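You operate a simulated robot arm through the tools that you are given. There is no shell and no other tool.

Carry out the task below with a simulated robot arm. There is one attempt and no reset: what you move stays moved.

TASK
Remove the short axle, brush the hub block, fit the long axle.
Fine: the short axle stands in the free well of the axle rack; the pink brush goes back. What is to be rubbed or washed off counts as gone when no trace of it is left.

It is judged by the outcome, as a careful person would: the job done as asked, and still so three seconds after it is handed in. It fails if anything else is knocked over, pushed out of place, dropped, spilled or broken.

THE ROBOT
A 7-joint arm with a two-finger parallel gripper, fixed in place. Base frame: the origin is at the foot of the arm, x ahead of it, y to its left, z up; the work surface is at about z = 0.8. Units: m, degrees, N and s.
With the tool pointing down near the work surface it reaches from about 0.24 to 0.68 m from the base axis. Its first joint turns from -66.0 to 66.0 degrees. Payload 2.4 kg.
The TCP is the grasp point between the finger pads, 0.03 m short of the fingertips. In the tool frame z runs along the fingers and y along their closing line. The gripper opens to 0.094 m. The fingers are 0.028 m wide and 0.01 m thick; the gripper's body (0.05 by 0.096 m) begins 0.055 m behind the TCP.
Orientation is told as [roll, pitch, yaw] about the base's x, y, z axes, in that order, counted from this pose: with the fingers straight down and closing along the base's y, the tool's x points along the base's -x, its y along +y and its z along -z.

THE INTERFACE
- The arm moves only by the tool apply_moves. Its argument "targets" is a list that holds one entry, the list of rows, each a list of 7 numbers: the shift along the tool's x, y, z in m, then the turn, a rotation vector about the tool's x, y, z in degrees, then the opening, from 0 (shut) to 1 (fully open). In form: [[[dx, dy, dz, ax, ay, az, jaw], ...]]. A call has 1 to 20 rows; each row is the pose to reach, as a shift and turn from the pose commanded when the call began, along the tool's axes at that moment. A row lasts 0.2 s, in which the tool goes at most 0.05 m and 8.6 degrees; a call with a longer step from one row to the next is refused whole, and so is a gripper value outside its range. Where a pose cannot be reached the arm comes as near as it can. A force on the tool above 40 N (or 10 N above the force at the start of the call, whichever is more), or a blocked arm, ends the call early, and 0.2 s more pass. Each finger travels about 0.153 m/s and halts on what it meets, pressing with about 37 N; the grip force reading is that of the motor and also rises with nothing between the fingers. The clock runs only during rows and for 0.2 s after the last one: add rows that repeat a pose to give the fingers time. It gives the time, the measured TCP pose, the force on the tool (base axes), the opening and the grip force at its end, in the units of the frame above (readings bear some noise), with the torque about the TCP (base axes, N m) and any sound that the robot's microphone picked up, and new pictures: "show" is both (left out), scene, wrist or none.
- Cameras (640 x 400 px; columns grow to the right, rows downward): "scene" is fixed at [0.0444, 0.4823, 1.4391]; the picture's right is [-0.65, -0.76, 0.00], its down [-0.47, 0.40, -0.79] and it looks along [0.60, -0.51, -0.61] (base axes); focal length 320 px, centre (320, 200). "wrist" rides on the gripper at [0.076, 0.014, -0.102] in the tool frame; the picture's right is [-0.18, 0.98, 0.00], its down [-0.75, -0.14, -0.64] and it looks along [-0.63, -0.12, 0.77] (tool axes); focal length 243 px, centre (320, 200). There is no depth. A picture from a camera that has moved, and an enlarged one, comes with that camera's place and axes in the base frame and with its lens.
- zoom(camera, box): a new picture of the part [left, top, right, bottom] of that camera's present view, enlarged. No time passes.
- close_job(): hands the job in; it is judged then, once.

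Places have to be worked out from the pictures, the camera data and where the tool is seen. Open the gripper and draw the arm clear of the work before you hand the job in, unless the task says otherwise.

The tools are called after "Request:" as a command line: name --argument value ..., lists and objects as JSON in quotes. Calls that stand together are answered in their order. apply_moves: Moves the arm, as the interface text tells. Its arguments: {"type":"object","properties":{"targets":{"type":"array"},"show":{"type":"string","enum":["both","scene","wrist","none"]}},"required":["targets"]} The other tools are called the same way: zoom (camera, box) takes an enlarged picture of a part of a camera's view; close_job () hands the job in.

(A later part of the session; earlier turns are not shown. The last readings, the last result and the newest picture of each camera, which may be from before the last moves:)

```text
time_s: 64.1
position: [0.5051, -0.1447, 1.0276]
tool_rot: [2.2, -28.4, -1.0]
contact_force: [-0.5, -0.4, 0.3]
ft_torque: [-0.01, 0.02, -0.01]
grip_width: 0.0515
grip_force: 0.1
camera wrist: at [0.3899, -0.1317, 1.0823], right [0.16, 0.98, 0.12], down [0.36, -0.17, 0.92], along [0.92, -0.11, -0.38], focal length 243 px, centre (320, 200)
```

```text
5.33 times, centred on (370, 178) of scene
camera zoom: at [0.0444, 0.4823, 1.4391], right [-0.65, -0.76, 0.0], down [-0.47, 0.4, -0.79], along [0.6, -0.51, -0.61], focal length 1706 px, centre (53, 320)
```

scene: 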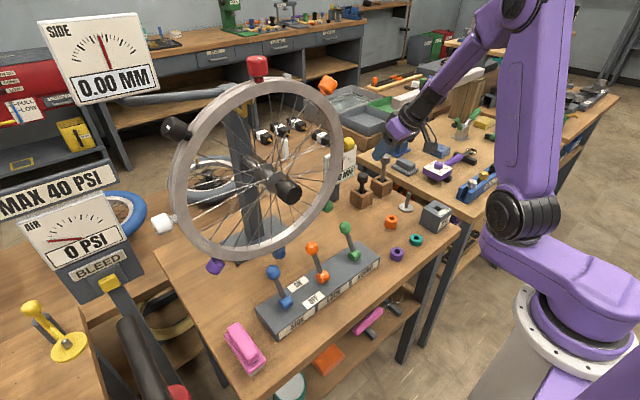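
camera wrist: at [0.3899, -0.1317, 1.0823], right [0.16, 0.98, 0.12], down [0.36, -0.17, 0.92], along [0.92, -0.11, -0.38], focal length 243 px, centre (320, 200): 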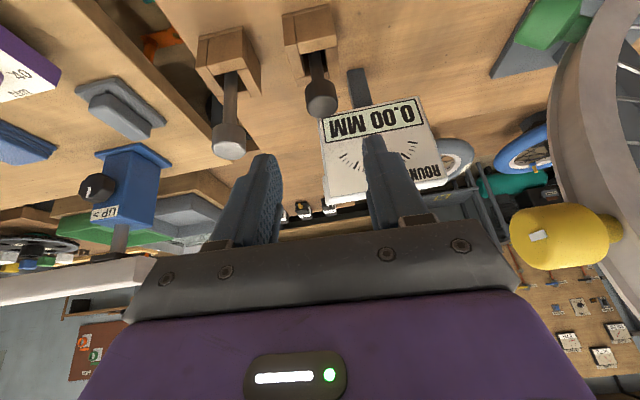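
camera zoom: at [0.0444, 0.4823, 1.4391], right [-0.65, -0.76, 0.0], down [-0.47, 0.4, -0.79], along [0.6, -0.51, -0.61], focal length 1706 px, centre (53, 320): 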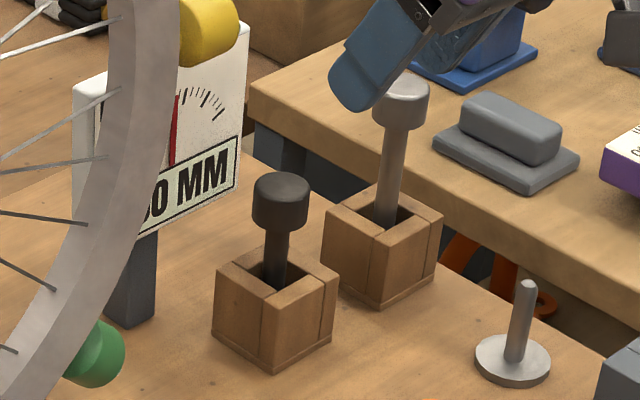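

The short axle stands upright in the free well and the sign is undisturbed. Next is the brush: I'm backing up and straightening the hand to vertical first.

Request:
apply_moves --targets '[[[0.0097, 0.0007, -0.0325, 0.36, 5.7, -0.11, 0.55], [0.0194, 0.0014, -0.065, 0.71, 11.4, -0.22, 0.55], [0.029, 0.0022, -0.0976, 1.07, 17.0, -0.34, 0.55], [0.0387, 0.0029, -0.13, 1.42, 22.7, -0.45, 0.55], [0.0484, 0.0036, -0.1626, 1.78, 28.4, -0.56, 0.55], [0.0484, 0.0036, -0.1626, 1.78, 28.4, -0.56, 0.55]]]'

```text
time_s: 65.5
position: [0.3835, -0.1423, 1.147]
tool_rot: [0.0, 0.0, 0.2]
contact_force: [-0.1, -0.5, 0.8]
ft_torque: [0.0, -0.01, -0.01]
grip_width: 0.0517
grip_force: 0.2
camera wrist: at [0.3077, -0.1286, 1.2503], right [0.18, 0.98, 0.0], down [0.75, -0.14, 0.64], along [0.63, -0.12, -0.77], focal length 243 px, centre (320, 200)
```

scene: 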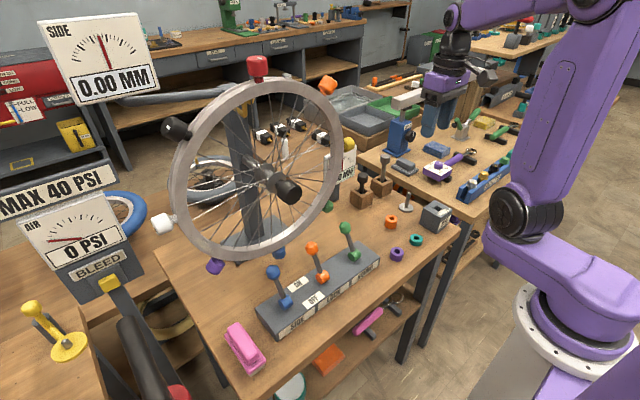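
wrist: 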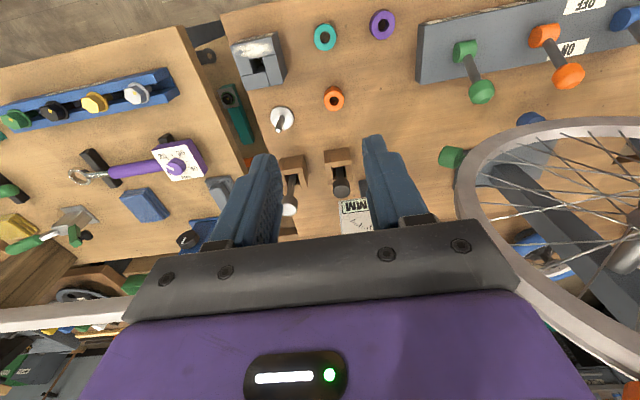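

Clear space ahead. I'm moving along +y at z≈1.15 toward the brush.

Request:
apply_moves --targets '[[[0.01, 0.04, 0, 0, 0, 0, 0.8], [0.02, 0.08, 0, 0, 0, 0, 0.8], [0.03, 0.12, 0, 0, 0, 0, 0.8], [0.044, 0.16, 0, 0, 0, 0, 0.8], [0.044, 0.2, 0, 0, 0, 0, 0.8], [0.044, 0.24, 0, 0, 0, 0, 0.8], [0.044, 0.28, 0, 0, 0, 0, 0.8], [0.044, 0.32, 0, 0, 0, 0, 0.8], [0.044, 0.36, 0, 0, 0, 0, 0.8], [0.044, 0.4, 0, 0, 0, 0, 0.8], [0.044, 0.43, 0, 0, 0, 0, 0.8], [0.044, 0.43, 0, 0, 0, 0, 0.8]]]'

```text
time_s: 68.1
position: [0.3401, 0.2853, 1.1448]
tool_rot: [0.1, -0.2, 0.1]
contact_force: [-0.4, 0.7, 0.7]
ft_torque: [-0.01, 0.0, 0.03]
grip_width: 0.0752
grip_force: 0.0
camera wrist: at [0.2644, 0.2993, 1.2483], right [0.18, 0.98, 0.0], down [0.75, -0.14, 0.64], along [0.63, -0.12, -0.77], focal length 243 px, centre (320, 200)
```

scene: 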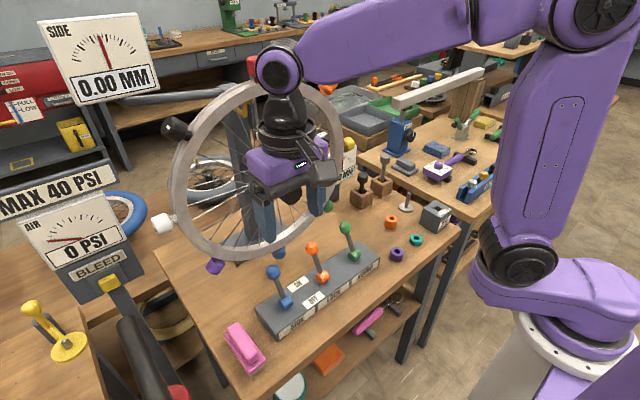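
wrist: 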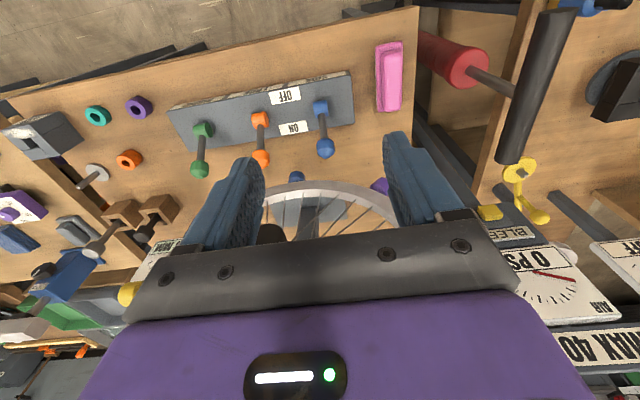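

The brush is visible at upper right. Zooming to locate it.

Request:
zoom --camera "wrist" --box '[340, 20, 440, 130]'

Request:
zoom --camera "scene" --box '[210, 310, 280, 385]'

Request:
zoom --camera "wrist" --box '[400, 0, 640, 240]'

```text
3.64 times, centred on (390, 75) of wrist
camera zoom: at [0.2644, 0.2993, 1.2483], right [0.18, 0.98, 0.0], down [0.75, -0.14, 0.64], along [0.63, -0.12, -0.77], focal length 882 px, centre (66, 654)
```

zoom: 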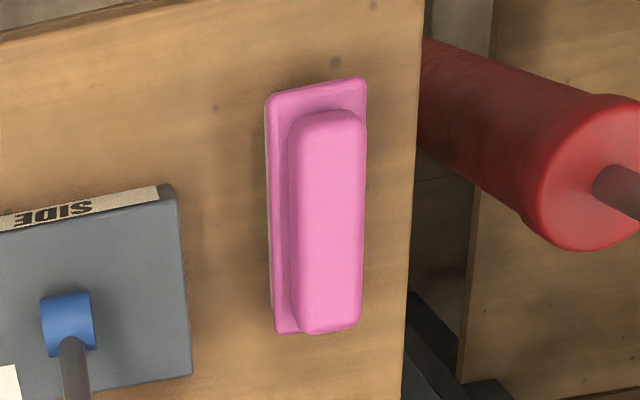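

```text
5.33 times, centred on (245, 348) of scene
camera zoom: at [0.0444, 0.4823, 1.4391], right [-0.65, -0.76, 0.0], down [-0.47, 0.4, -0.79], along [0.6, -0.51, -0.61], focal length 1706 px, centre (720, -587)
```

zoom: 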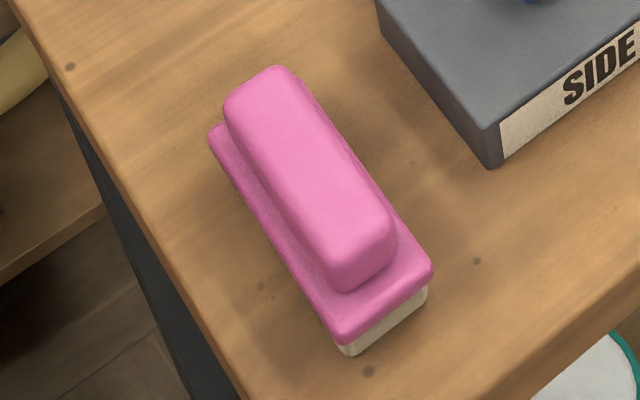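

```text
1.67 times, centred on (520, 120) of wrist
camera zoom: at [0.2644, 0.2993, 1.2483], right [0.18, 0.98, 0.0], down [0.75, -0.14, 0.64], along [0.63, -0.12, -0.77], focal length 404 px, centre (-13, 333)
```

zoom: 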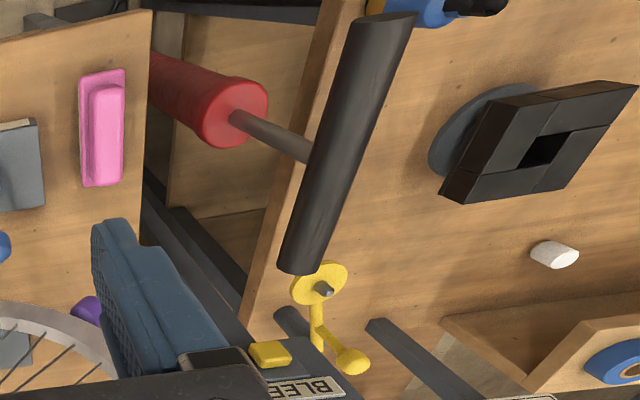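

The brush handle's top is centred at about (0.380, 0.389, 0.856), with its long side along x. The pump handle is further out (y≈0.54), so it's clear. I'm moving above the brush and descending partway.

Request:
apply_moves --targets '[[[-0.013, 0.035, 0, 0, 0, 0, 0.8], [-0.026, 0.07, 0, 0, 0, 0, 0.8], [-0.04, 0.1038, 0.005, 0, 0, 0, 0.8], [-0.04, 0.1038, 0.05, 0, 0, 0, 0.8], [-0.04, 0.1038, 0.09, 0, 0, 0, 0.8], [-0.04, 0.1038, 0.13, 0, 0, 0, 0.8], [-0.04, 0.1038, 0.17, 0, 0, 0, 0.8], [-0.04, 0.1038, 0.195, 0, 0, 0, 0.7], [-0.04, 0.1038, 0.195, 0, 0, 0, 0.7]]]'

Request:
zoom --camera "wrist" --box '[240, 20, 400, 200]'

Request:
zoom --camera "scene" --box '[190, 270, 290, 390]'

```text
time_s: 70.1
position: [0.3807, 0.39, 0.9517]
tool_rot: [0.1, 0.0, 0.1]
contact_force: [0.9, 0.0, 0.1]
ft_torque: [-0.01, 0.0, 0.03]
grip_width: 0.0661
grip_force: 0.0
camera wrist: at [0.3051, 0.4043, 1.053], right [0.18, 0.98, 0.0], down [0.75, -0.14, 0.64], along [0.63, -0.12, -0.77], focal length 243 px, centre (320, 200)
```

scene: 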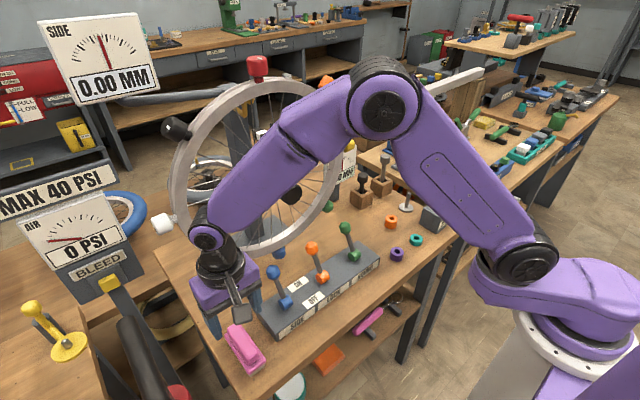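
wrist: 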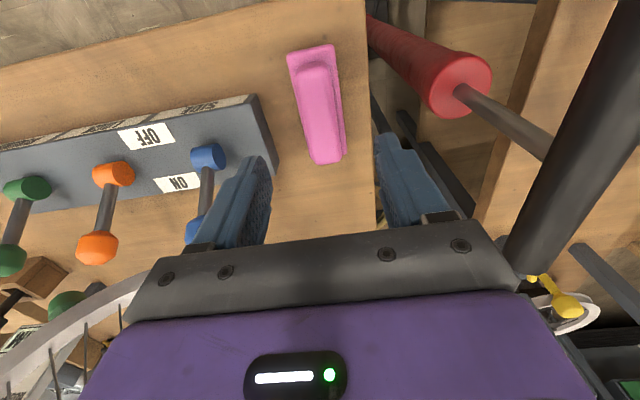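

```text
2.22 times, centred on (320, 110) of wrist
camera zoom: at [0.3051, 0.4043, 1.053], right [0.18, 0.98, 0.0], down [0.75, -0.14, 0.64], along [0.63, -0.12, -0.77], focal length 539 px, centre (320, 400)
```

zoom: 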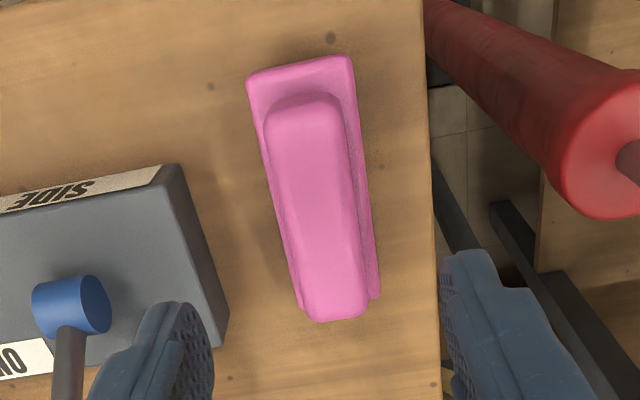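

```text
3.33 times, centred on (240, 330) of scene
camera zoom: at [0.0444, 0.4823, 1.4391], right [-0.65, -0.76, 0.0], down [-0.47, 0.4, -0.79], along [0.6, -0.51, -0.61], focal length 1066 px, centre (587, -233)
```

zoom: 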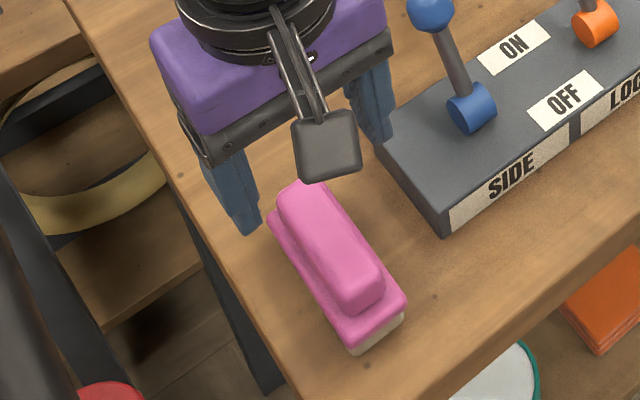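

The handle is centred at (0.381, 0.3905), with the plate top around z≈0.836. I'm descending so the fingertips stay just above the plate, then closing on the handle.

Request:
apply_moves --targets '[[[0, 0.0005, 0.025, 0, 0, 0, 0.7], [0, 0.0005, 0.05, 0, 0, 0, 0.7], [0, 0.0005, 0.07, 0, 0, 0, 0.6], [0, 0.0005, 0.081, 0, 0, 0, 0.55], [0, 0.0005, 0.081, 0, 0, 0, 0.55]]]'

Request:
zoom --camera "wrist" --box '[220, 20, 420, 230]'

Request:
zoom --camera "scene" --box '[190, 290, 290, 390]'

```text
time_s: 71.3
position: [0.3813, 0.3904, 0.8692]
tool_rot: [0.0, -0.1, 0.0]
contact_force: [1.1, 0.2, 0.7]
ft_torque: [0.0, 0.03, 0.02]
grip_width: 0.0519
grip_force: 0.1
camera wrist: at [0.3055, 0.4043, 0.9723], right [0.18, 0.98, 0.0], down [0.75, -0.14, 0.64], along [0.63, -0.12, -0.77], focal length 243 px, centre (320, 200)
```

scene: 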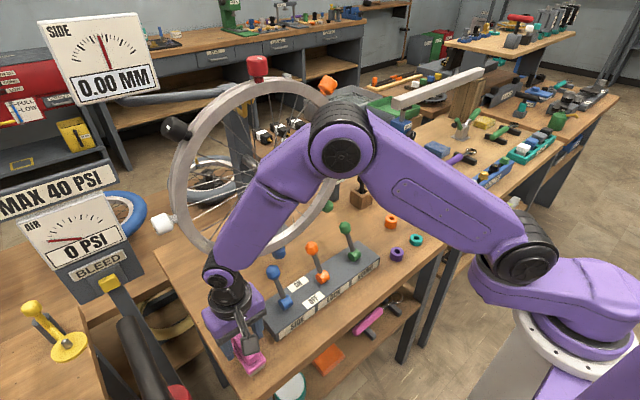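
wrist: 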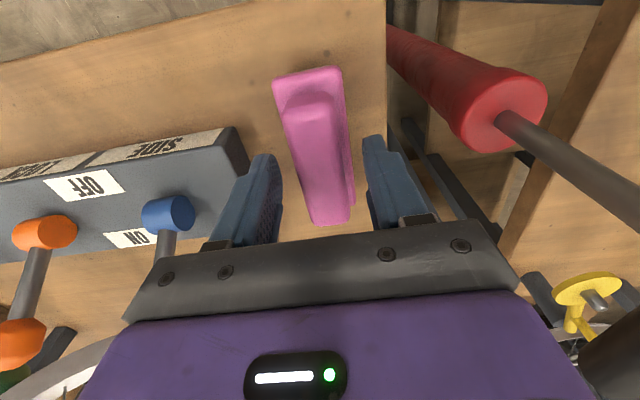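

```text
1.90 times, centred on (320, 125) of wrist
camera zoom: at [0.3055, 0.4043, 0.9723], right [0.18, 0.98, 0.0], down [0.75, -0.14, 0.64], along [0.63, -0.12, -0.77], focal length 462 px, centre (320, 343)
```

zoom: 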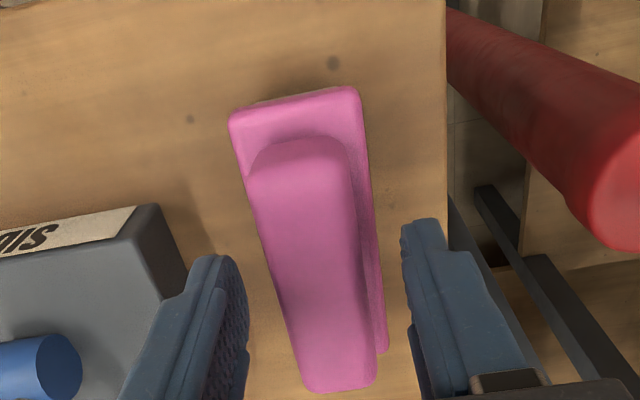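

```text
4.00 times, centred on (240, 340) of scene
camera zoom: at [0.0444, 0.4823, 1.4391], right [-0.65, -0.76, 0.0], down [-0.47, 0.4, -0.79], along [0.6, -0.51, -0.61], focal length 1280 px, centre (640, -360)
```

zoom: 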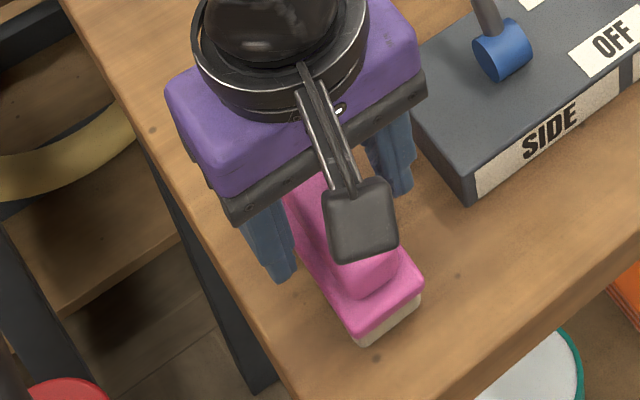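

There's no contact, and the handle runs along x between the pads, about 2 mm to +y. I'll shift slightly and close.

Request:
apply_moves --targets '[[[0, 0.002, 0, 0, 0, 0, 0.5], [0, 0.002, 0, 0, 0, 0, 0.35], [0, 0.002, 0, 0, 0, 0, 0.15], [0, 0.002, 0, 0, 0, 0, 0.15], [0, 0.002, 0, 0, 0, 0, 0.15]]]' --show "wrist"

Request:
zoom --camera "wrist" --box '[220, 20, 420, 230]'

```text
time_s: 72.5
position: [0.3815, 0.3928, 0.8707]
tool_rot: [0.2, -0.1, 0.1]
contact_force: [0.1, -0.2, 0.2]
ft_torque: [0.0, 0.02, 0.03]
grip_width: 0.027
grip_force: 37.3
camera wrist: at [0.3054, 0.4063, 0.973], right [0.18, 0.98, 0.0], down [0.75, -0.14, 0.64], along [0.63, -0.12, -0.77], focal length 243 px, centre (320, 200)
```

wrist: 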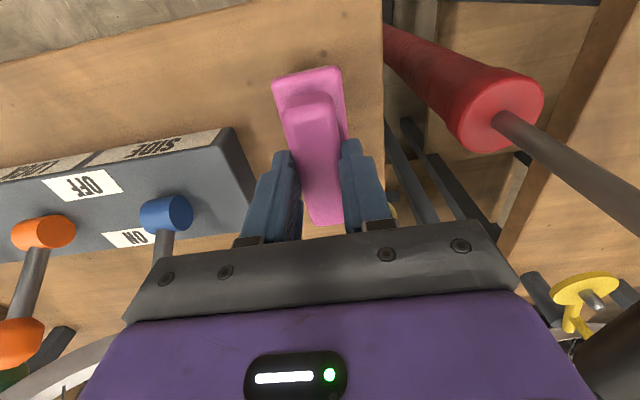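

```text
1.90 times, centred on (320, 125) of wrist
camera zoom: at [0.3054, 0.4063, 0.973], right [0.18, 0.98, 0.0], down [0.75, -0.14, 0.64], along [0.63, -0.12, -0.77], focal length 462 px, centre (320, 343)
```

zoom: 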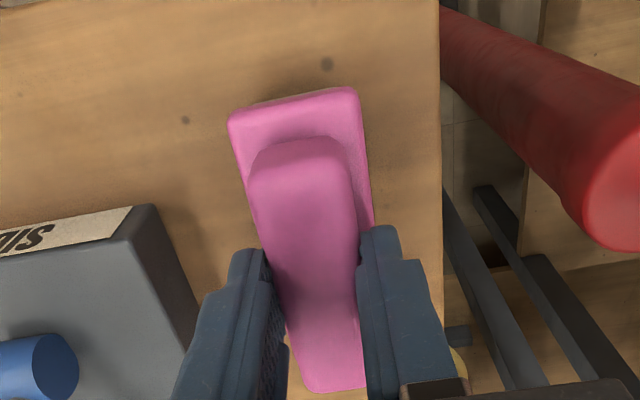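

The handle is gripped (0.027 m). I'm lifting straight up.

Request:
apply_moves --targets '[[[0, 0, -0.01, 0, 0, 0, 0.15], [0, 0, -0.04, 0, 0, 0, 0.15], [0, 0, -0.08, 0, 0, 0, 0.15], [0, 0, -0.12, 0, 0, 0, 0.15], [0, 0, -0.16, 0, 0, 0, 0.15], [0, 0, -0.2, 0, 0, 0, 0.15], [0, 0, -0.25, 0, 0, 0, 0.15], [0, 0, -0.25, 0, 0, 0, 0.15]]]'

Request:
zoom --camera "scene" --box '[160, 150, 320, 280]'

```text
time_s: 74.3
position: [0.3826, 0.3937, 1.1217]
tool_rot: [0.1, -0.1, 0.2]
contact_force: [0.3, 0.7, -0.2]
ft_torque: [-0.03, 0.0, -0.01]
grip_width: 0.0271
grip_force: 37.4
camera wrist: at [0.306, 0.4078, 1.2239], right [0.18, 0.98, 0.0], down [0.75, -0.14, 0.64], along [0.63, -0.12, -0.77], focal length 243 px, centre (320, 200)
```

scene: 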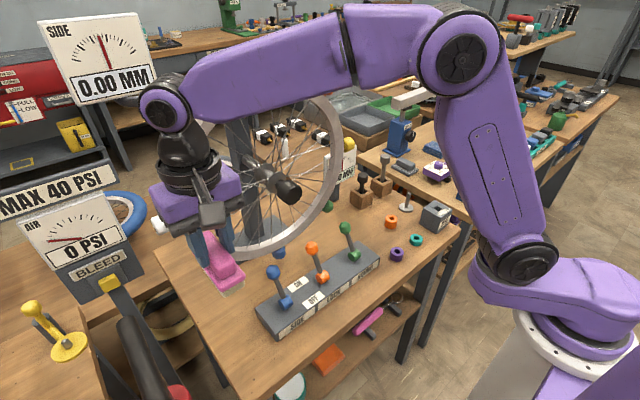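
wrist: 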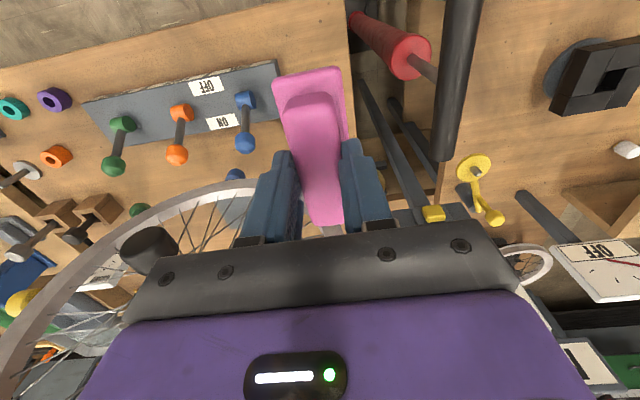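

```text
3.08 times, centred on (240, 215) of scene
camera zoom: at [0.0444, 0.4823, 1.4391], right [-0.65, -0.76, 0.0], down [-0.47, 0.4, -0.79], along [0.6, -0.51, -0.61], focal length 984 px, centre (566, 154)
```

zoom: 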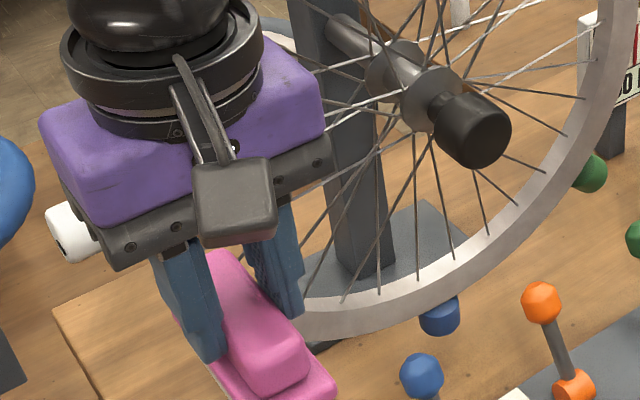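

Triangulating the black wheel-axle knob puts its tip at about (0.42, 0.23, 1.10), too near my direct path. I'll pull back to x≈0.305, rise to 1.17, and travel to above the hub that way.

Request:
apply_moves --targets '[[[0.04, 0, -0.025, 0, 0, 0, 0.15], [0.076, 0, -0.05, 0, 0, 0, 0.15], [0.076, -0.04, -0.05, 0, 0, 0, 0.15], [0.076, -0.085, -0.05, 0, 0, 0, 0.15], [0.076, -0.13, -0.05, 0, 0, 0, 0.15], [0.076, -0.175, -0.05, 0, 0, 0, 0.15], [0.076, -0.22, -0.05, 0, 0, 0, 0.15], [0.076, -0.265, -0.05, 0, 0, 0, 0.15], [0.076, -0.31, -0.05, 0, 0, 0, 0.15], [0.076, -0.355, -0.05, 0, 0, 0, 0.15], [0.076, -0.4, -0.05, 0, 0, 0, 0.15], [0.076, -0.44, -0.05, 0, 0, 0, 0.15], [0.055, -0.48, -0.05, 0, 0, 0, 0.15], [0.035, -0.52, -0.05, 0, 0, 0, 0.15], [0.016, -0.56, -0.05, 0, 0, 0, 0.15], [0.016, -0.6, -0.05, 0, 0, 0, 0.15], [0.016, -0.623, -0.05, 0, 0, 0, 0.15], [0.016, -0.623, -0.05, 0, 0, 0, 0.15]]]'

```text
time_s: 78.1
position: [0.3661, -0.2306, 1.1698]
tool_rot: [0.1, -0.2, 0.1]
contact_force: [-0.4, 0.1, -0.1]
ft_torque: [-0.01, -0.04, -0.01]
grip_width: 0.0271
grip_force: 37.2
camera wrist: at [0.2903, -0.2175, 1.2731], right [0.18, 0.98, 0.0], down [0.75, -0.14, 0.64], along [0.63, -0.12, -0.77], focal length 243 px, centre (320, 200)
```

scene: 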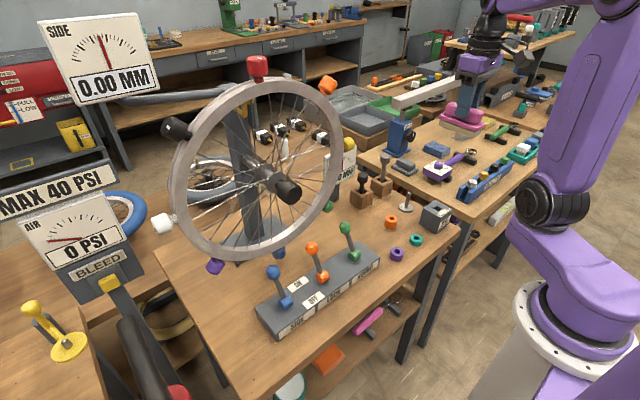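
wrist: 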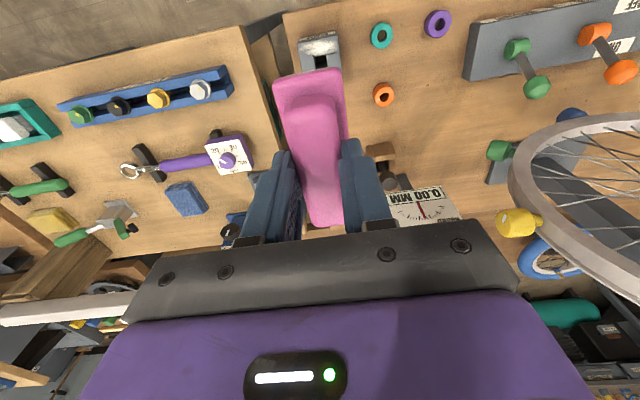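

The brush is over the hub. Its bristles are about 0.070 m below the TCP, so contact should come at TCP z≈0.928. I'm descending to just above that.

Request:
apply_moves --targets '[[[0, 0.001, 0.045, 0, 0, 0, 0.15], [0, 0.001, 0.09, 0, 0, 0, 0.15], [0, 0.001, 0.135, 0, 0, 0, 0.15], [0, 0.001, 0.18, 0, 0, 0, 0.15], [0, 0.001, 0.21, 0, 0, 0, 0.15], [0, 0.001, 0.23, 0, 0, 0, 0.15], [0, 0.001, 0.23, 0, 0, 0, 0.15]]]'

Request:
zoom --camera "scene" --box '[400, 140, 490, 240]'

Request:
zoom --camera "wrist" --box '[220, 0, 420, 220]'

```text
time_s: 79.7
position: [0.3661, -0.2288, 0.9381]
tool_rot: [0.0, -0.1, 0.1]
contact_force: [-0.3, -0.3, 0.1]
ft_torque: [-0.03, 0.01, 0.03]
grip_width: 0.0273
grip_force: 36.6
camera wrist: at [0.2897, -0.2151, 1.0409], right [0.18, 0.98, 0.0], down [0.75, -0.14, 0.64], along [0.63, -0.12, -0.77], focal length 243 px, centre (320, 200)
```

scene: 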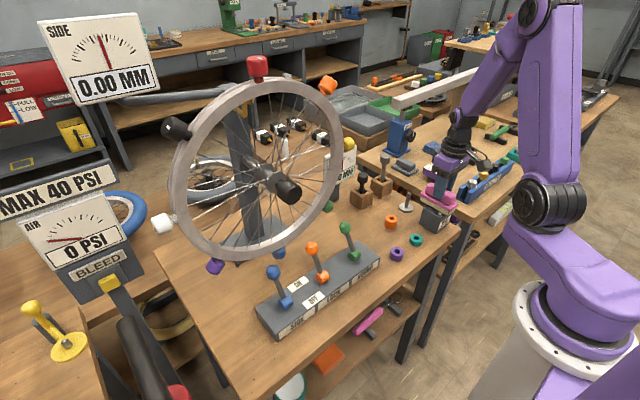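
wrist: 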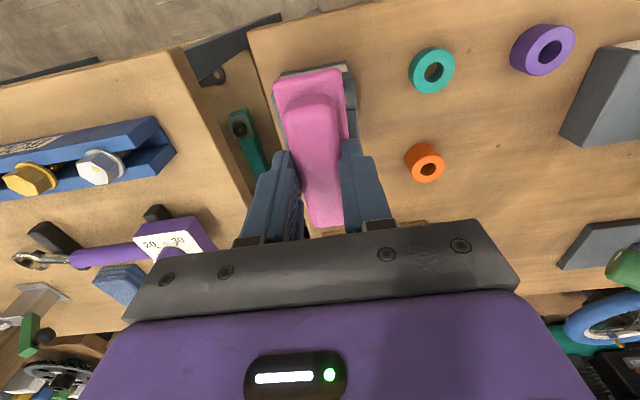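

```text
4.00 times, centred on (445, 190) of scene
camera zoom: at [0.0444, 0.4823, 1.4391], right [-0.65, -0.76, 0.0], down [-0.47, 0.4, -0.79], along [0.6, -0.51, -0.61], focal length 1280 px, centre (-180, 240)
```

zoom: 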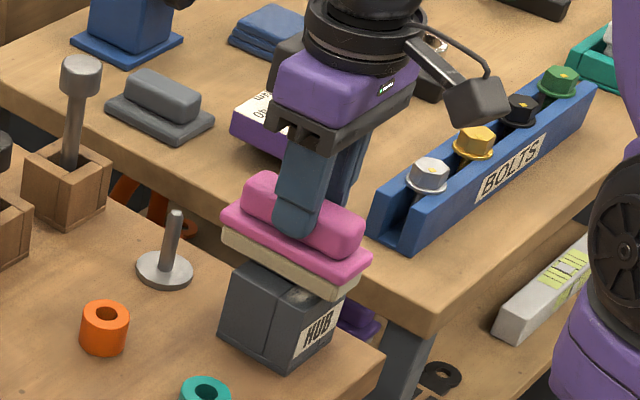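

```text
1.82 times, centred on (320, 110) of wrist
camera zoom: at [0.2897, -0.2151, 1.0409], right [0.18, 0.98, 0.0], down [0.75, -0.14, 0.64], along [0.63, -0.12, -0.77], focal length 441 px, centre (320, 364)
```

zoom: 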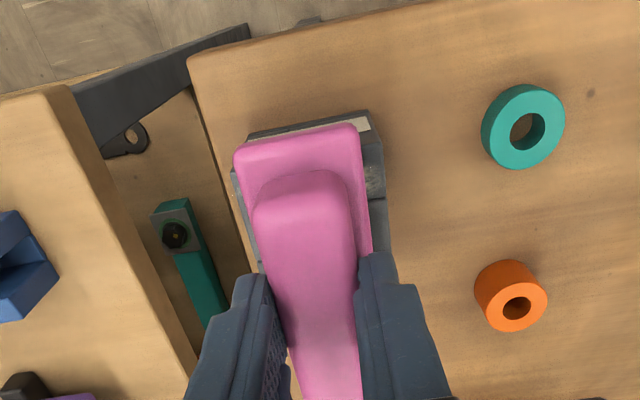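

Brush is about 1 cm above the hub top. Lowering gently until contact.

Request:
apply_moves --targets '[[[0, 0, 0.003, 0, 0, 0, 0.15], [0, 0, 0.006, 0, 0, 0, 0.15], [0, 0, 0.008, 0, 0, 0, 0.15], [0, 0, 0.008, 0, 0, 0, 0.15]]]' --show "none"

```text
time_s: 80.7
position: [0.3663, -0.2304, 0.9312]
tool_rot: [0.0, -0.1, 0.1]
contact_force: [-0.4, -0.8, 0.0]
ft_torque: [0.01, -0.01, -0.01]
grip_width: 0.0269
grip_force: 36.9
```

No contact yet at 0.931; continuing in 1 mm steps.

Request:
apply_moves --targets '[[[0, 0, 0.001, 0, 0, 0, 0.15], [0, 0, 0.002, 0, 0, 0, 0.15], [0, 0, 0.003, 0, 0, 0, 0.15], [0, 0, 0.003, 0, 0, 0, 0.15]]]' --show "none"

```text
time_s: 81.7
position: [0.3667, -0.2286, 0.9296]
tool_rot: [0.0, -0.1, 0.2]
contact_force: [-0.7, 3.0, 28.5]
ft_torque: [0.1, -0.03, -0.02]
grip_width: 0.0271
grip_force: 37.0
```

Contact, at 28 N; that's firmer than needed. I'll ease off 1 mm and stroke across the top in ±3 cm passes along y.

Request:
apply_moves --targets '[[[0, 0, -0.001, 0, 0, 0, 0.15], [0, 0.008, -0.001, 0, 0, 0, 0.15], [0, 0.016, -0.001, 0, 0, 0, 0.15], [0, 0.024, -0.001, 0, 0, 0, 0.15], [0, 0.016, -0.001, 0, 0, 0, 0.15], [0, 0.008, -0.001, 0, 0, 0, 0.15], [0, 0, -0.001, 0, 0, 0, 0.15], [0, -0.008, -0.001, 0, 0, 0, 0.15], [0, -0.016, -0.001, 0, 0, 0, 0.15], [0, -0.024, -0.001, 0, 0, 0, 0.15], [0, -0.016, -0.001, 0, 0, 0, 0.15], [0, -0.008, -0.001, 0, 0, 0, 0.15], [0, 0, -0.001, 0, 0, 0, 0.15]]]'

Request:
zoom --camera "scene" --box '[400, 140, 490, 240]'

Request:
zoom --camera "wrist" --box '[220, 0, 420, 220]'

```text
time_s: 84.5
position: [0.3649, -0.23, 0.9292]
tool_rot: [0.1, 0.0, 0.1]
contact_force: [0.6, -0.4, -0.7]
ft_torque: [-0.01, -0.03, 0.02]
grip_width: 0.0269
grip_force: 36.4
camera wrist: at [0.2901, -0.2154, 1.032], right [0.18, 0.98, 0.0], down [0.75, -0.14, 0.64], along [0.63, -0.12, -0.77], focal length 243 px, centre (320, 200)
```

scene: 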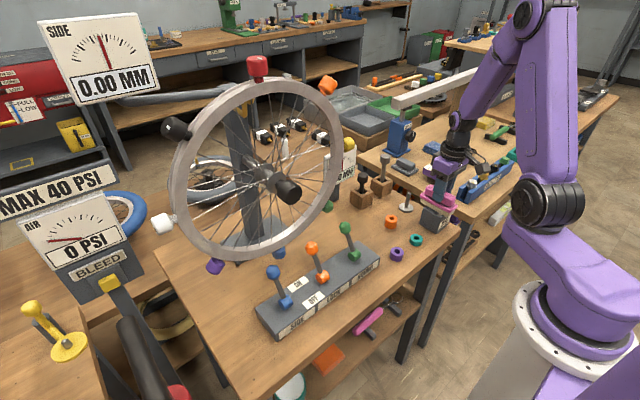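
wrist: 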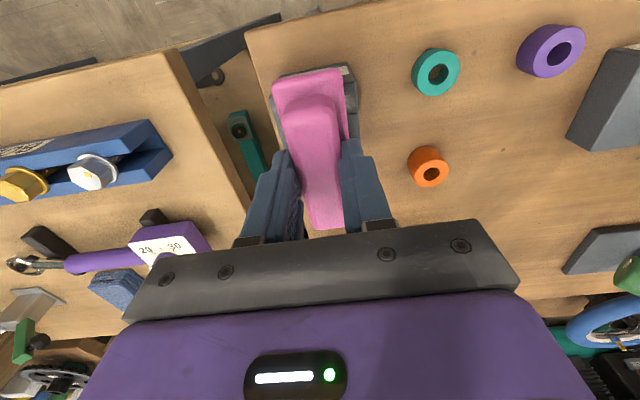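

```text
4.00 times, centred on (445, 190) of scene
camera zoom: at [0.0444, 0.4823, 1.4391], right [-0.65, -0.76, 0.0], down [-0.47, 0.4, -0.79], along [0.6, -0.51, -0.61], focal length 1280 px, centre (-180, 240)
```

zoom: 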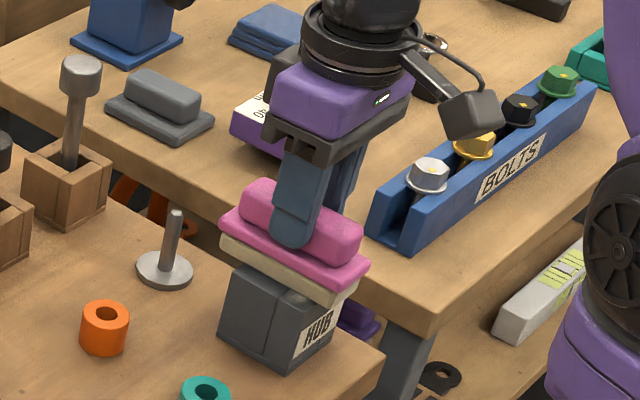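

```text
1.82 times, centred on (320, 110) of wrist
camera zoom: at [0.2901, -0.2154, 1.032], right [0.18, 0.98, 0.0], down [0.75, -0.14, 0.64], along [0.63, -0.12, -0.77], focal length 441 px, centre (320, 364)
```

zoom: 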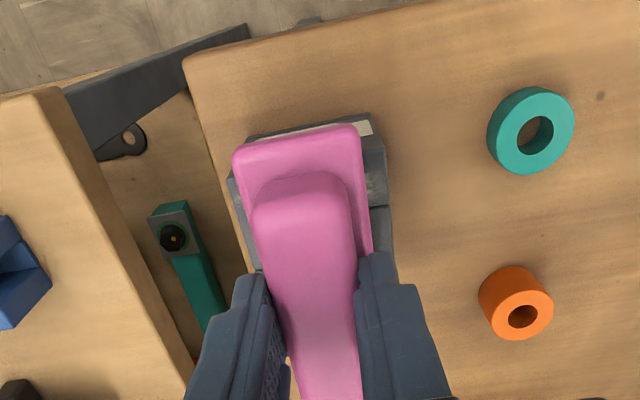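

Force is near zero here, though some of the dust is fading. I'll press about 0.5 mm more and stroke again with longer passes.

Request:
apply_moves --targets '[[[0, 0, 0.0005, 0, 0, 0, 0.15], [0, 0.01, 0.0005, 0, 0, 0, 0.15], [0, 0.02, 0.0005, 0, 0, 0, 0.15], [0, 0.03, 0.0005, 0, 0, 0, 0.15], [0, 0.02, 0.0005, 0, 0, 0, 0.15], [0, 0.01, 0.0005, 0, 0, 0, 0.15], [0, 0, 0.0005, 0, 0, 0, 0.15], [0, -0.01, 0.0005, 0, 0, 0, 0.15], [0, -0.02, 0.0005, 0, 0, 0, 0.15], [0, -0.03, 0.0005, 0, 0, 0, 0.15], [0, -0.02, 0.0005, 0, 0, 0, 0.15], [0, -0.01, 0.0005, 0, 0, 0, 0.15], [0, 0, 0.0005, 0, 0, 0, 0.15]]]' --show "none"

Request:
zoom --camera "scene" --box '[400, 140, 490, 240]'

Request:
zoom --camera "wrist" --box '[220, 0, 420, 220]'

```text
time_s: 87.3
position: [0.3657, -0.2285, 0.9289]
tool_rot: [0.2, -0.1, 0.1]
contact_force: [0.3, -2.4, 6.6]
ft_torque: [-0.18, -0.24, -0.09]
grip_width: 0.0271
grip_force: 36.8
```

```text
4.00 times, centred on (445, 190) of scene
camera zoom: at [0.0443, 0.4823, 1.4391], right [-0.65, -0.76, 0.0], down [-0.47, 0.4, -0.79], along [0.6, -0.51, -0.61], focal length 1280 px, centre (-180, 240)
```

zoom: 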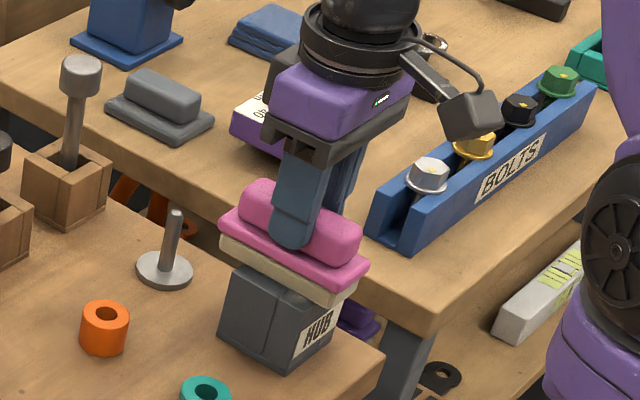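

```text
1.82 times, centred on (320, 110) of wrist
camera zoom: at [0.29, -0.2148, 1.0317], right [0.18, 0.98, 0.0], down [0.75, -0.14, 0.64], along [0.63, -0.12, -0.77], focal length 441 px, centre (320, 364)
```

zoom: 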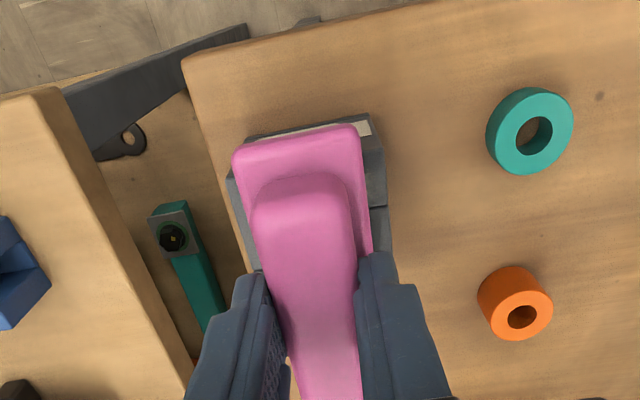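

There's light contact of about 7 N now, and the visible edge looks clean. I'll do more strokes along y and x, then lift to inspect.

Request:
apply_moves --targets '[[[0, 0.012, 0.0002, 0, 0, 0, 0.15], [0, 0.024, 0.0002, 0, 0, 0, 0.15], [0, 0.034, 0.0002, 0, 0, 0, 0.15], [0, 0.022, 0.0002, 0, 0, 0, 0.15], [0, 0.01, 0.0002, 0, 0, 0, 0.15], [0, -0.002, 0.0002, 0, 0, 0, 0.15], [0, -0.014, 0.0002, 0, 0, 0, 0.15], [0, -0.026, 0.0002, 0, 0, 0, 0.15], [0, -0.034, 0.0002, 0, 0, 0, 0.15], [0.01, -0.024, 0.0002, 0, 0, 0, 0.15], [0.02, -0.014, 0.0002, 0, 0, 0, 0.15], [0.02, 0.0, 0.0002, 0, 0, 0, 0.15], [0.01, 0.012, 0.0002, 0, 0, 0, 0.15], [0, 0.02, 0.0002, 0, 0, 0, 0.15], [0.0, 0.01, 0.0002, 0, 0, 0, 0.15], [0, 0, 0.0002, 0, 0, 0, 0.15], [0, 0, -0.02, 0, 0, 0, 0.15], [0, 0, -0.06, 0, 0, 0, 0.15], [0, 0, -0.1, 0, 0, 0, 0.15], [0, 0, -0.14, 0, 0, 0, 0.15]]]'

Request:
zoom --camera "scene" --box '[405, 190, 469, 240]'

Request:
zoom --camera "wrist" --box '[270, 10, 370, 90]'

```text
time_s: 91.5
position: [0.3681, -0.228, 1.0703]
tool_rot: [0.1, -0.1, 0.1]
contact_force: [0.1, -0.4, -1.2]
ft_torque: [0.03, 0.02, 0.0]
grip_width: 0.027
grip_force: 36.8
camera wrist: at [0.2916, -0.2143, 1.1731], right [0.18, 0.98, 0.0], down [0.75, -0.14, 0.64], along [0.63, -0.12, -0.77], focal length 243 px, centre (320, 200)
```

scene: 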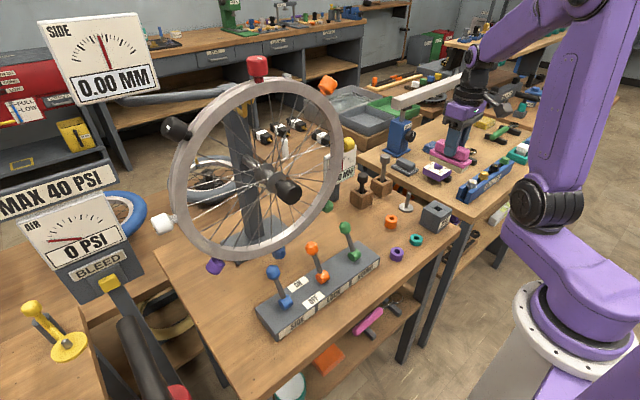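
wrist: 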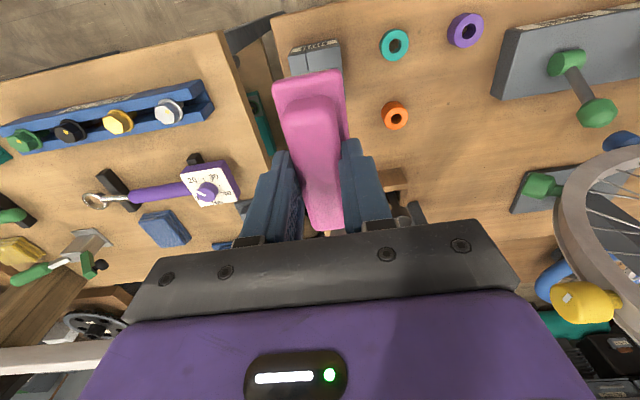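

```text
8.00 times, centred on (437, 215) of scene
camera zoom: at [0.0444, 0.4823, 1.4391], right [-0.65, -0.76, 0.0], down [-0.47, 0.4, -0.79], along [0.6, -0.51, -0.61], focal length 2559 px, centre (-616, 80)
```

zoom: 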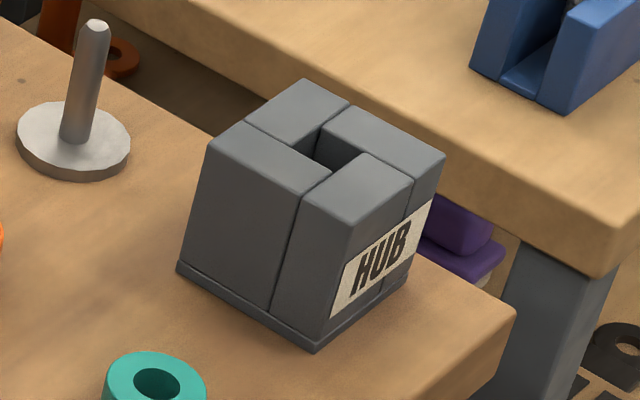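

```text
5.00 times, centred on (320, 50) of wrist
camera zoom: at [0.2916, -0.2143, 1.1731], right [0.18, 0.98, 0.0], down [0.75, -0.14, 0.64], along [0.63, -0.12, -0.77], focal length 1213 px, centre (320, 950)
```

zoom: 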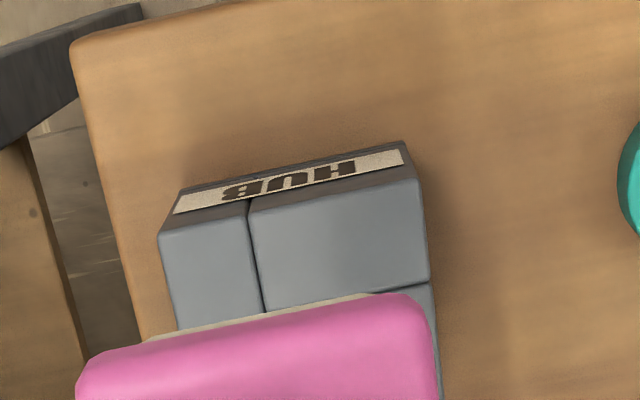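

The hub block is clean and hasn't moved. I'm returning the brush by the same safe route.

Request:
apply_moves --targets '[[[0.02, 0, -0.04, 0, 0, 0, 0.15], [0.045, 0, -0.08, 0, 0, 0, 0.15], [0.06, 0.03, -0.1, 0, 0, 0, 0.15], [0.06, 0.075, -0.1, 0, 0, 0, 0.15], [0.06, 0.12, -0.1, 0, 0, 0, 0.15], [0.06, 0.165, -0.1, 0, 0, 0, 0.15], [0.06, 0.21, -0.1, 0, 0, 0, 0.15], [0.06, 0.255, -0.1, 0, 0, 0, 0.15], [0.06, 0.3, -0.1, 0, 0, 0, 0.15], [0.06, 0.345, -0.1, 0, 0, 0, 0.15], [0.06, 0.39, -0.1, 0, 0, 0, 0.15], [0.06, 0.435, -0.1, 0, 0, 0, 0.15], [0.06, 0.48, -0.1, 0, 0, 0, 0.15], [0.06, 0.525, -0.1, 0, 0, 0, 0.15], [0.06, 0.57, -0.1, 0, 0, 0, 0.15], [0.06, 0.6, -0.1, 0, 0, 0, 0.15], [0.06, 0.622, -0.1, 0, 0, 0, 0.15], [0.06, 0.622, -0.1, 0, 0, 0, 0.15]]]'

```text
time_s: 95.3
position: [0.304, 0.3912, 1.1696]
tool_rot: [0.1, -0.1, 0.1]
contact_force: [-0.5, -0.5, -0.8]
ft_torque: [0.0, 0.01, -0.01]
grip_width: 0.0271
grip_force: 36.3
camera wrist: at [0.2276, 0.4052, 1.2724], right [0.18, 0.98, 0.0], down [0.75, -0.14, 0.64], along [0.63, -0.12, -0.77], focal length 243 px, centre (320, 200)
```

scene: 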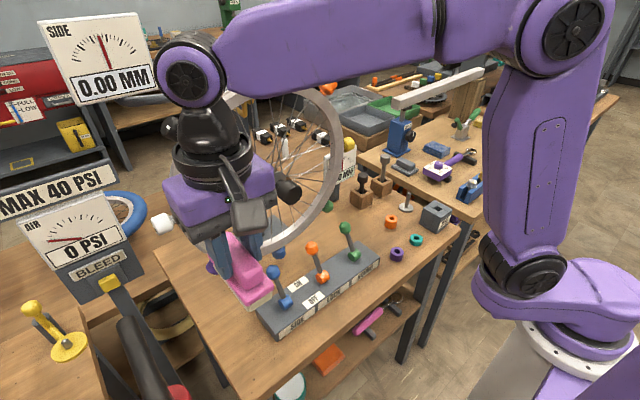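
wrist: 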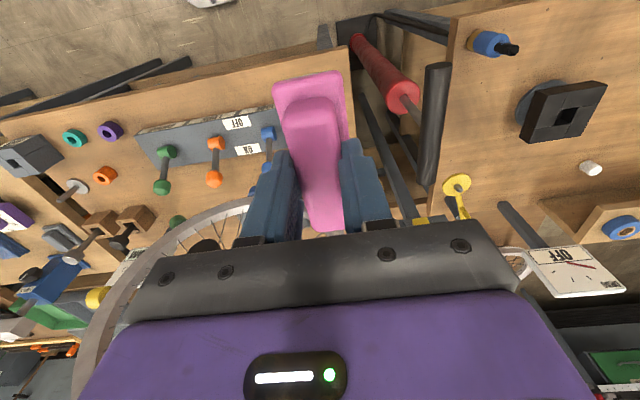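

In position to return it. I'm moving forward over the brush's place and descending to just above the table.

Request:
apply_moves --targets '[[[-0.04, 0.0013, 0.01, 0, 0, 0, 0.15], [-0.0776, 0.0013, 0.03, 0, 0, 0, 0.15], [-0.0776, 0.0013, 0.075, 0, 0, 0, 0.15], [-0.0776, 0.0013, 0.12, 0, 0, 0, 0.15], [-0.0776, 0.0013, 0.165, 0, 0, 0, 0.15], [-0.0776, 0.0013, 0.21, 0, 0, 0, 0.15], [-0.0776, 0.0013, 0.25, 0, 0, 0, 0.15], [-0.0776, 0.0013, 0.275, 0, 0, 0, 0.15], [-0.0776, 0.0013, 0.289, 0, 0, 0, 0.15], [-0.0776, 0.0013, 0.289, 0, 0, 0, 0.15]]]'

Request:
zoom --camera "scene" --box '[190, 290, 290, 390]'

```text
time_s: 97.5
position: [0.3815, 0.3926, 0.8802]
tool_rot: [0.1, -0.1, 0.0]
contact_force: [-0.1, 0.2, -1.0]
ft_torque: [0.0, 0.0, 0.0]
grip_width: 0.027
grip_force: 36.9
camera wrist: at [0.3057, 0.4071, 0.9822], right [0.18, 0.98, 0.0], down [0.75, -0.14, 0.64], along [0.63, -0.12, -0.77], focal length 243 px, centre (320, 200)
```

scene: 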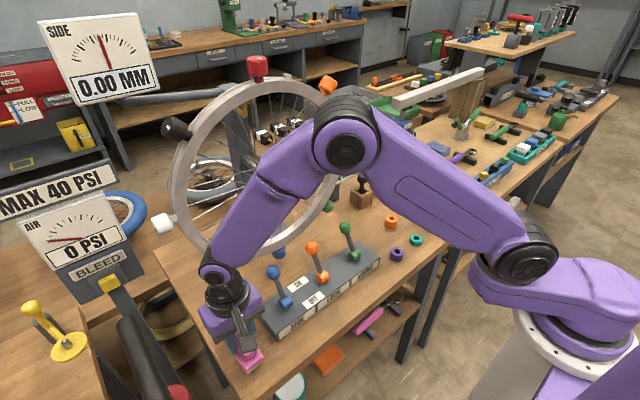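
wrist: 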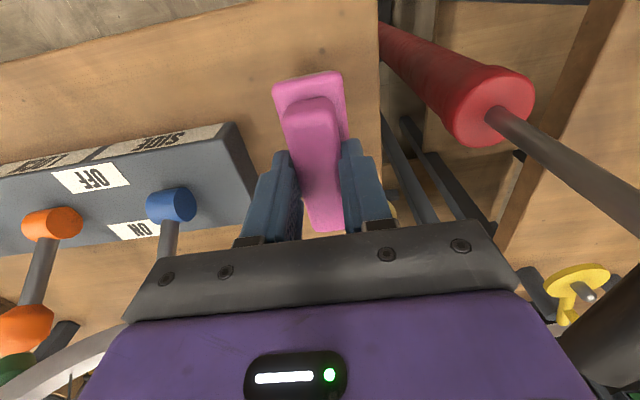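

```text
4.00 times, centred on (240, 340) of scene
camera zoom: at [0.0444, 0.4823, 1.4391], right [-0.65, -0.76, 0.0], down [-0.47, 0.4, -0.79], along [0.6, -0.51, -0.61], focal length 1280 px, centre (640, -360)
```

zoom: 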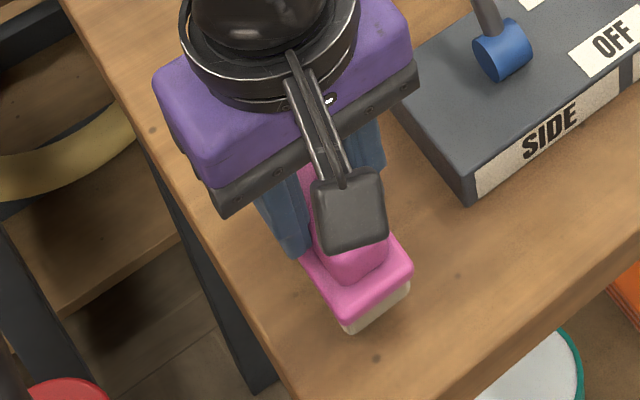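

It's 1 cm above its spot. Lowering to touch and then releasing.

Request:
apply_moves --targets '[[[0, 0, 0.004, 0, 0, 0, 0.15], [0, 0, 0.007, 0, 0, 0, 0.15], [0, 0, 0.009, 0, 0, 0, 0.15], [0, 0, 0.0095, 0, 0, 0, 0.15], [0, 0, 0.0095, 0, 0, 0, 0.15]]]' --show "none"

```text
time_s: 98.7
position: [0.3825, 0.3943, 0.871]
tool_rot: [0.0, -0.1, 0.1]
contact_force: [0.4, 1.2, -1.0]
ft_torque: [0.01, 0.02, 0.03]
grip_width: 0.0272
grip_force: 36.5
```

Not touching yet; another 1.5 mm in small steps.

Request:
apply_moves --targets '[[[0, 0, 0.0007, 0, 0, 0, 0.15], [0, 0, 0.0014, 0, 0, 0, 0.15], [0, 0, 0.0014, 0, 0, 0, 0.15]]]' --show "none"

```text
time_s: 99.5
position: [0.3827, 0.3941, 0.8702]
tool_rot: [0.1, 0.0, 0.1]
contact_force: [-0.6, -0.8, -0.3]
ft_torque: [-0.01, -0.04, -0.01]
grip_width: 0.0268
grip_force: 36.7
```

Request:
apply_moves --targets '[[[0, 0, 0.0007, 0, 0, 0, 0.15], [0, 0, 0.0014, 0, 0, 0, 0.15], [0, 0, 0.0014, 0, 0, 0, 0.15]]]' --show "none"

```text
time_s: 100.3
position: [0.3831, 0.3949, 0.867]
tool_rot: [0.1, -0.1, 0.0]
contact_force: [-0.1, 0.8, -1.2]
ft_torque: [-0.02, 0.0, 0.03]
grip_width: 0.0269
grip_force: 37.2
```

Still no contact, so the brush probably slid slightly up in the grip while pressing. Continuing down in small steps.

Request:
apply_moves --targets '[[[0.001, -0.0015, 0.0008, 0, 0, 0, 0.15], [0.001, -0.0015, 0.0016, 0, 0, 0, 0.15], [0.001, -0.0015, 0.0016, 0, 0, 0, 0.15]]]' --show "both"

Request:
zoom --camera "scene" --box '[205, 310, 285, 390]'

```text
time_s: 101.1
position: [0.3821, 0.3925, 0.8667]
tool_rot: [0.0, 0.0, 0.1]
contact_force: [0.1, -0.2, 0.1]
ft_torque: [0.06, -0.01, 0.01]
grip_width: 0.027
grip_force: 36.8
camera wrist: at [0.3062, 0.4062, 0.9691], right [0.18, 0.98, 0.0], down [0.75, -0.14, 0.64], along [0.63, -0.12, -0.77], focal length 243 px, centre (320, 200)
```

scene: 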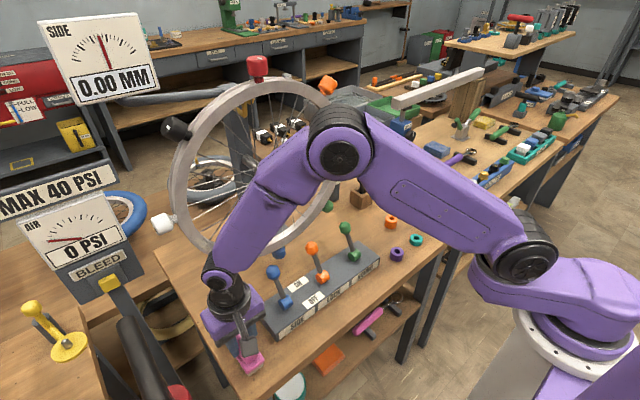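
wrist: 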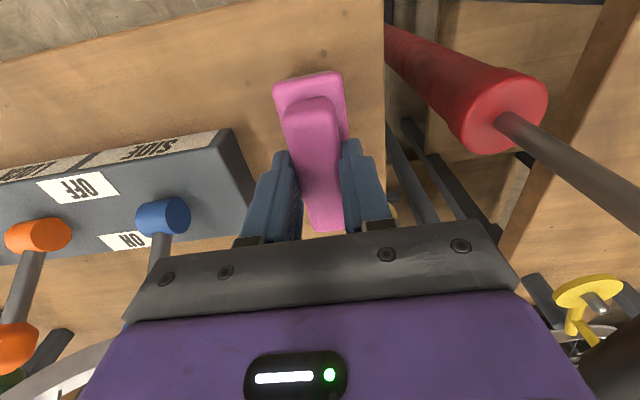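

```text
5.00 times, centred on (245, 350) of scene
camera zoom: at [0.0444, 0.4823, 1.4391], right [-0.65, -0.76, 0.0], down [-0.47, 0.4, -0.79], along [0.6, -0.51, -0.61], focal length 1600 px, centre (695, -550)
```

zoom: 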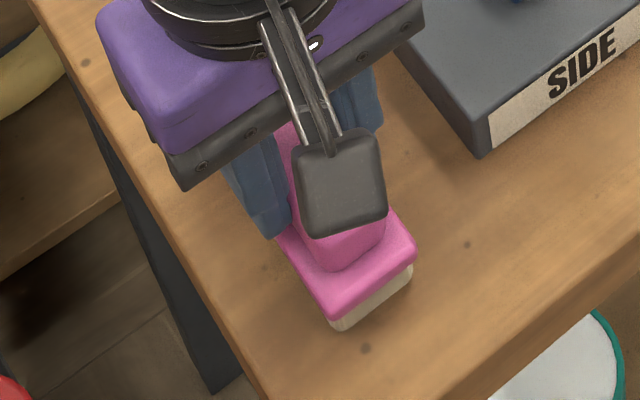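

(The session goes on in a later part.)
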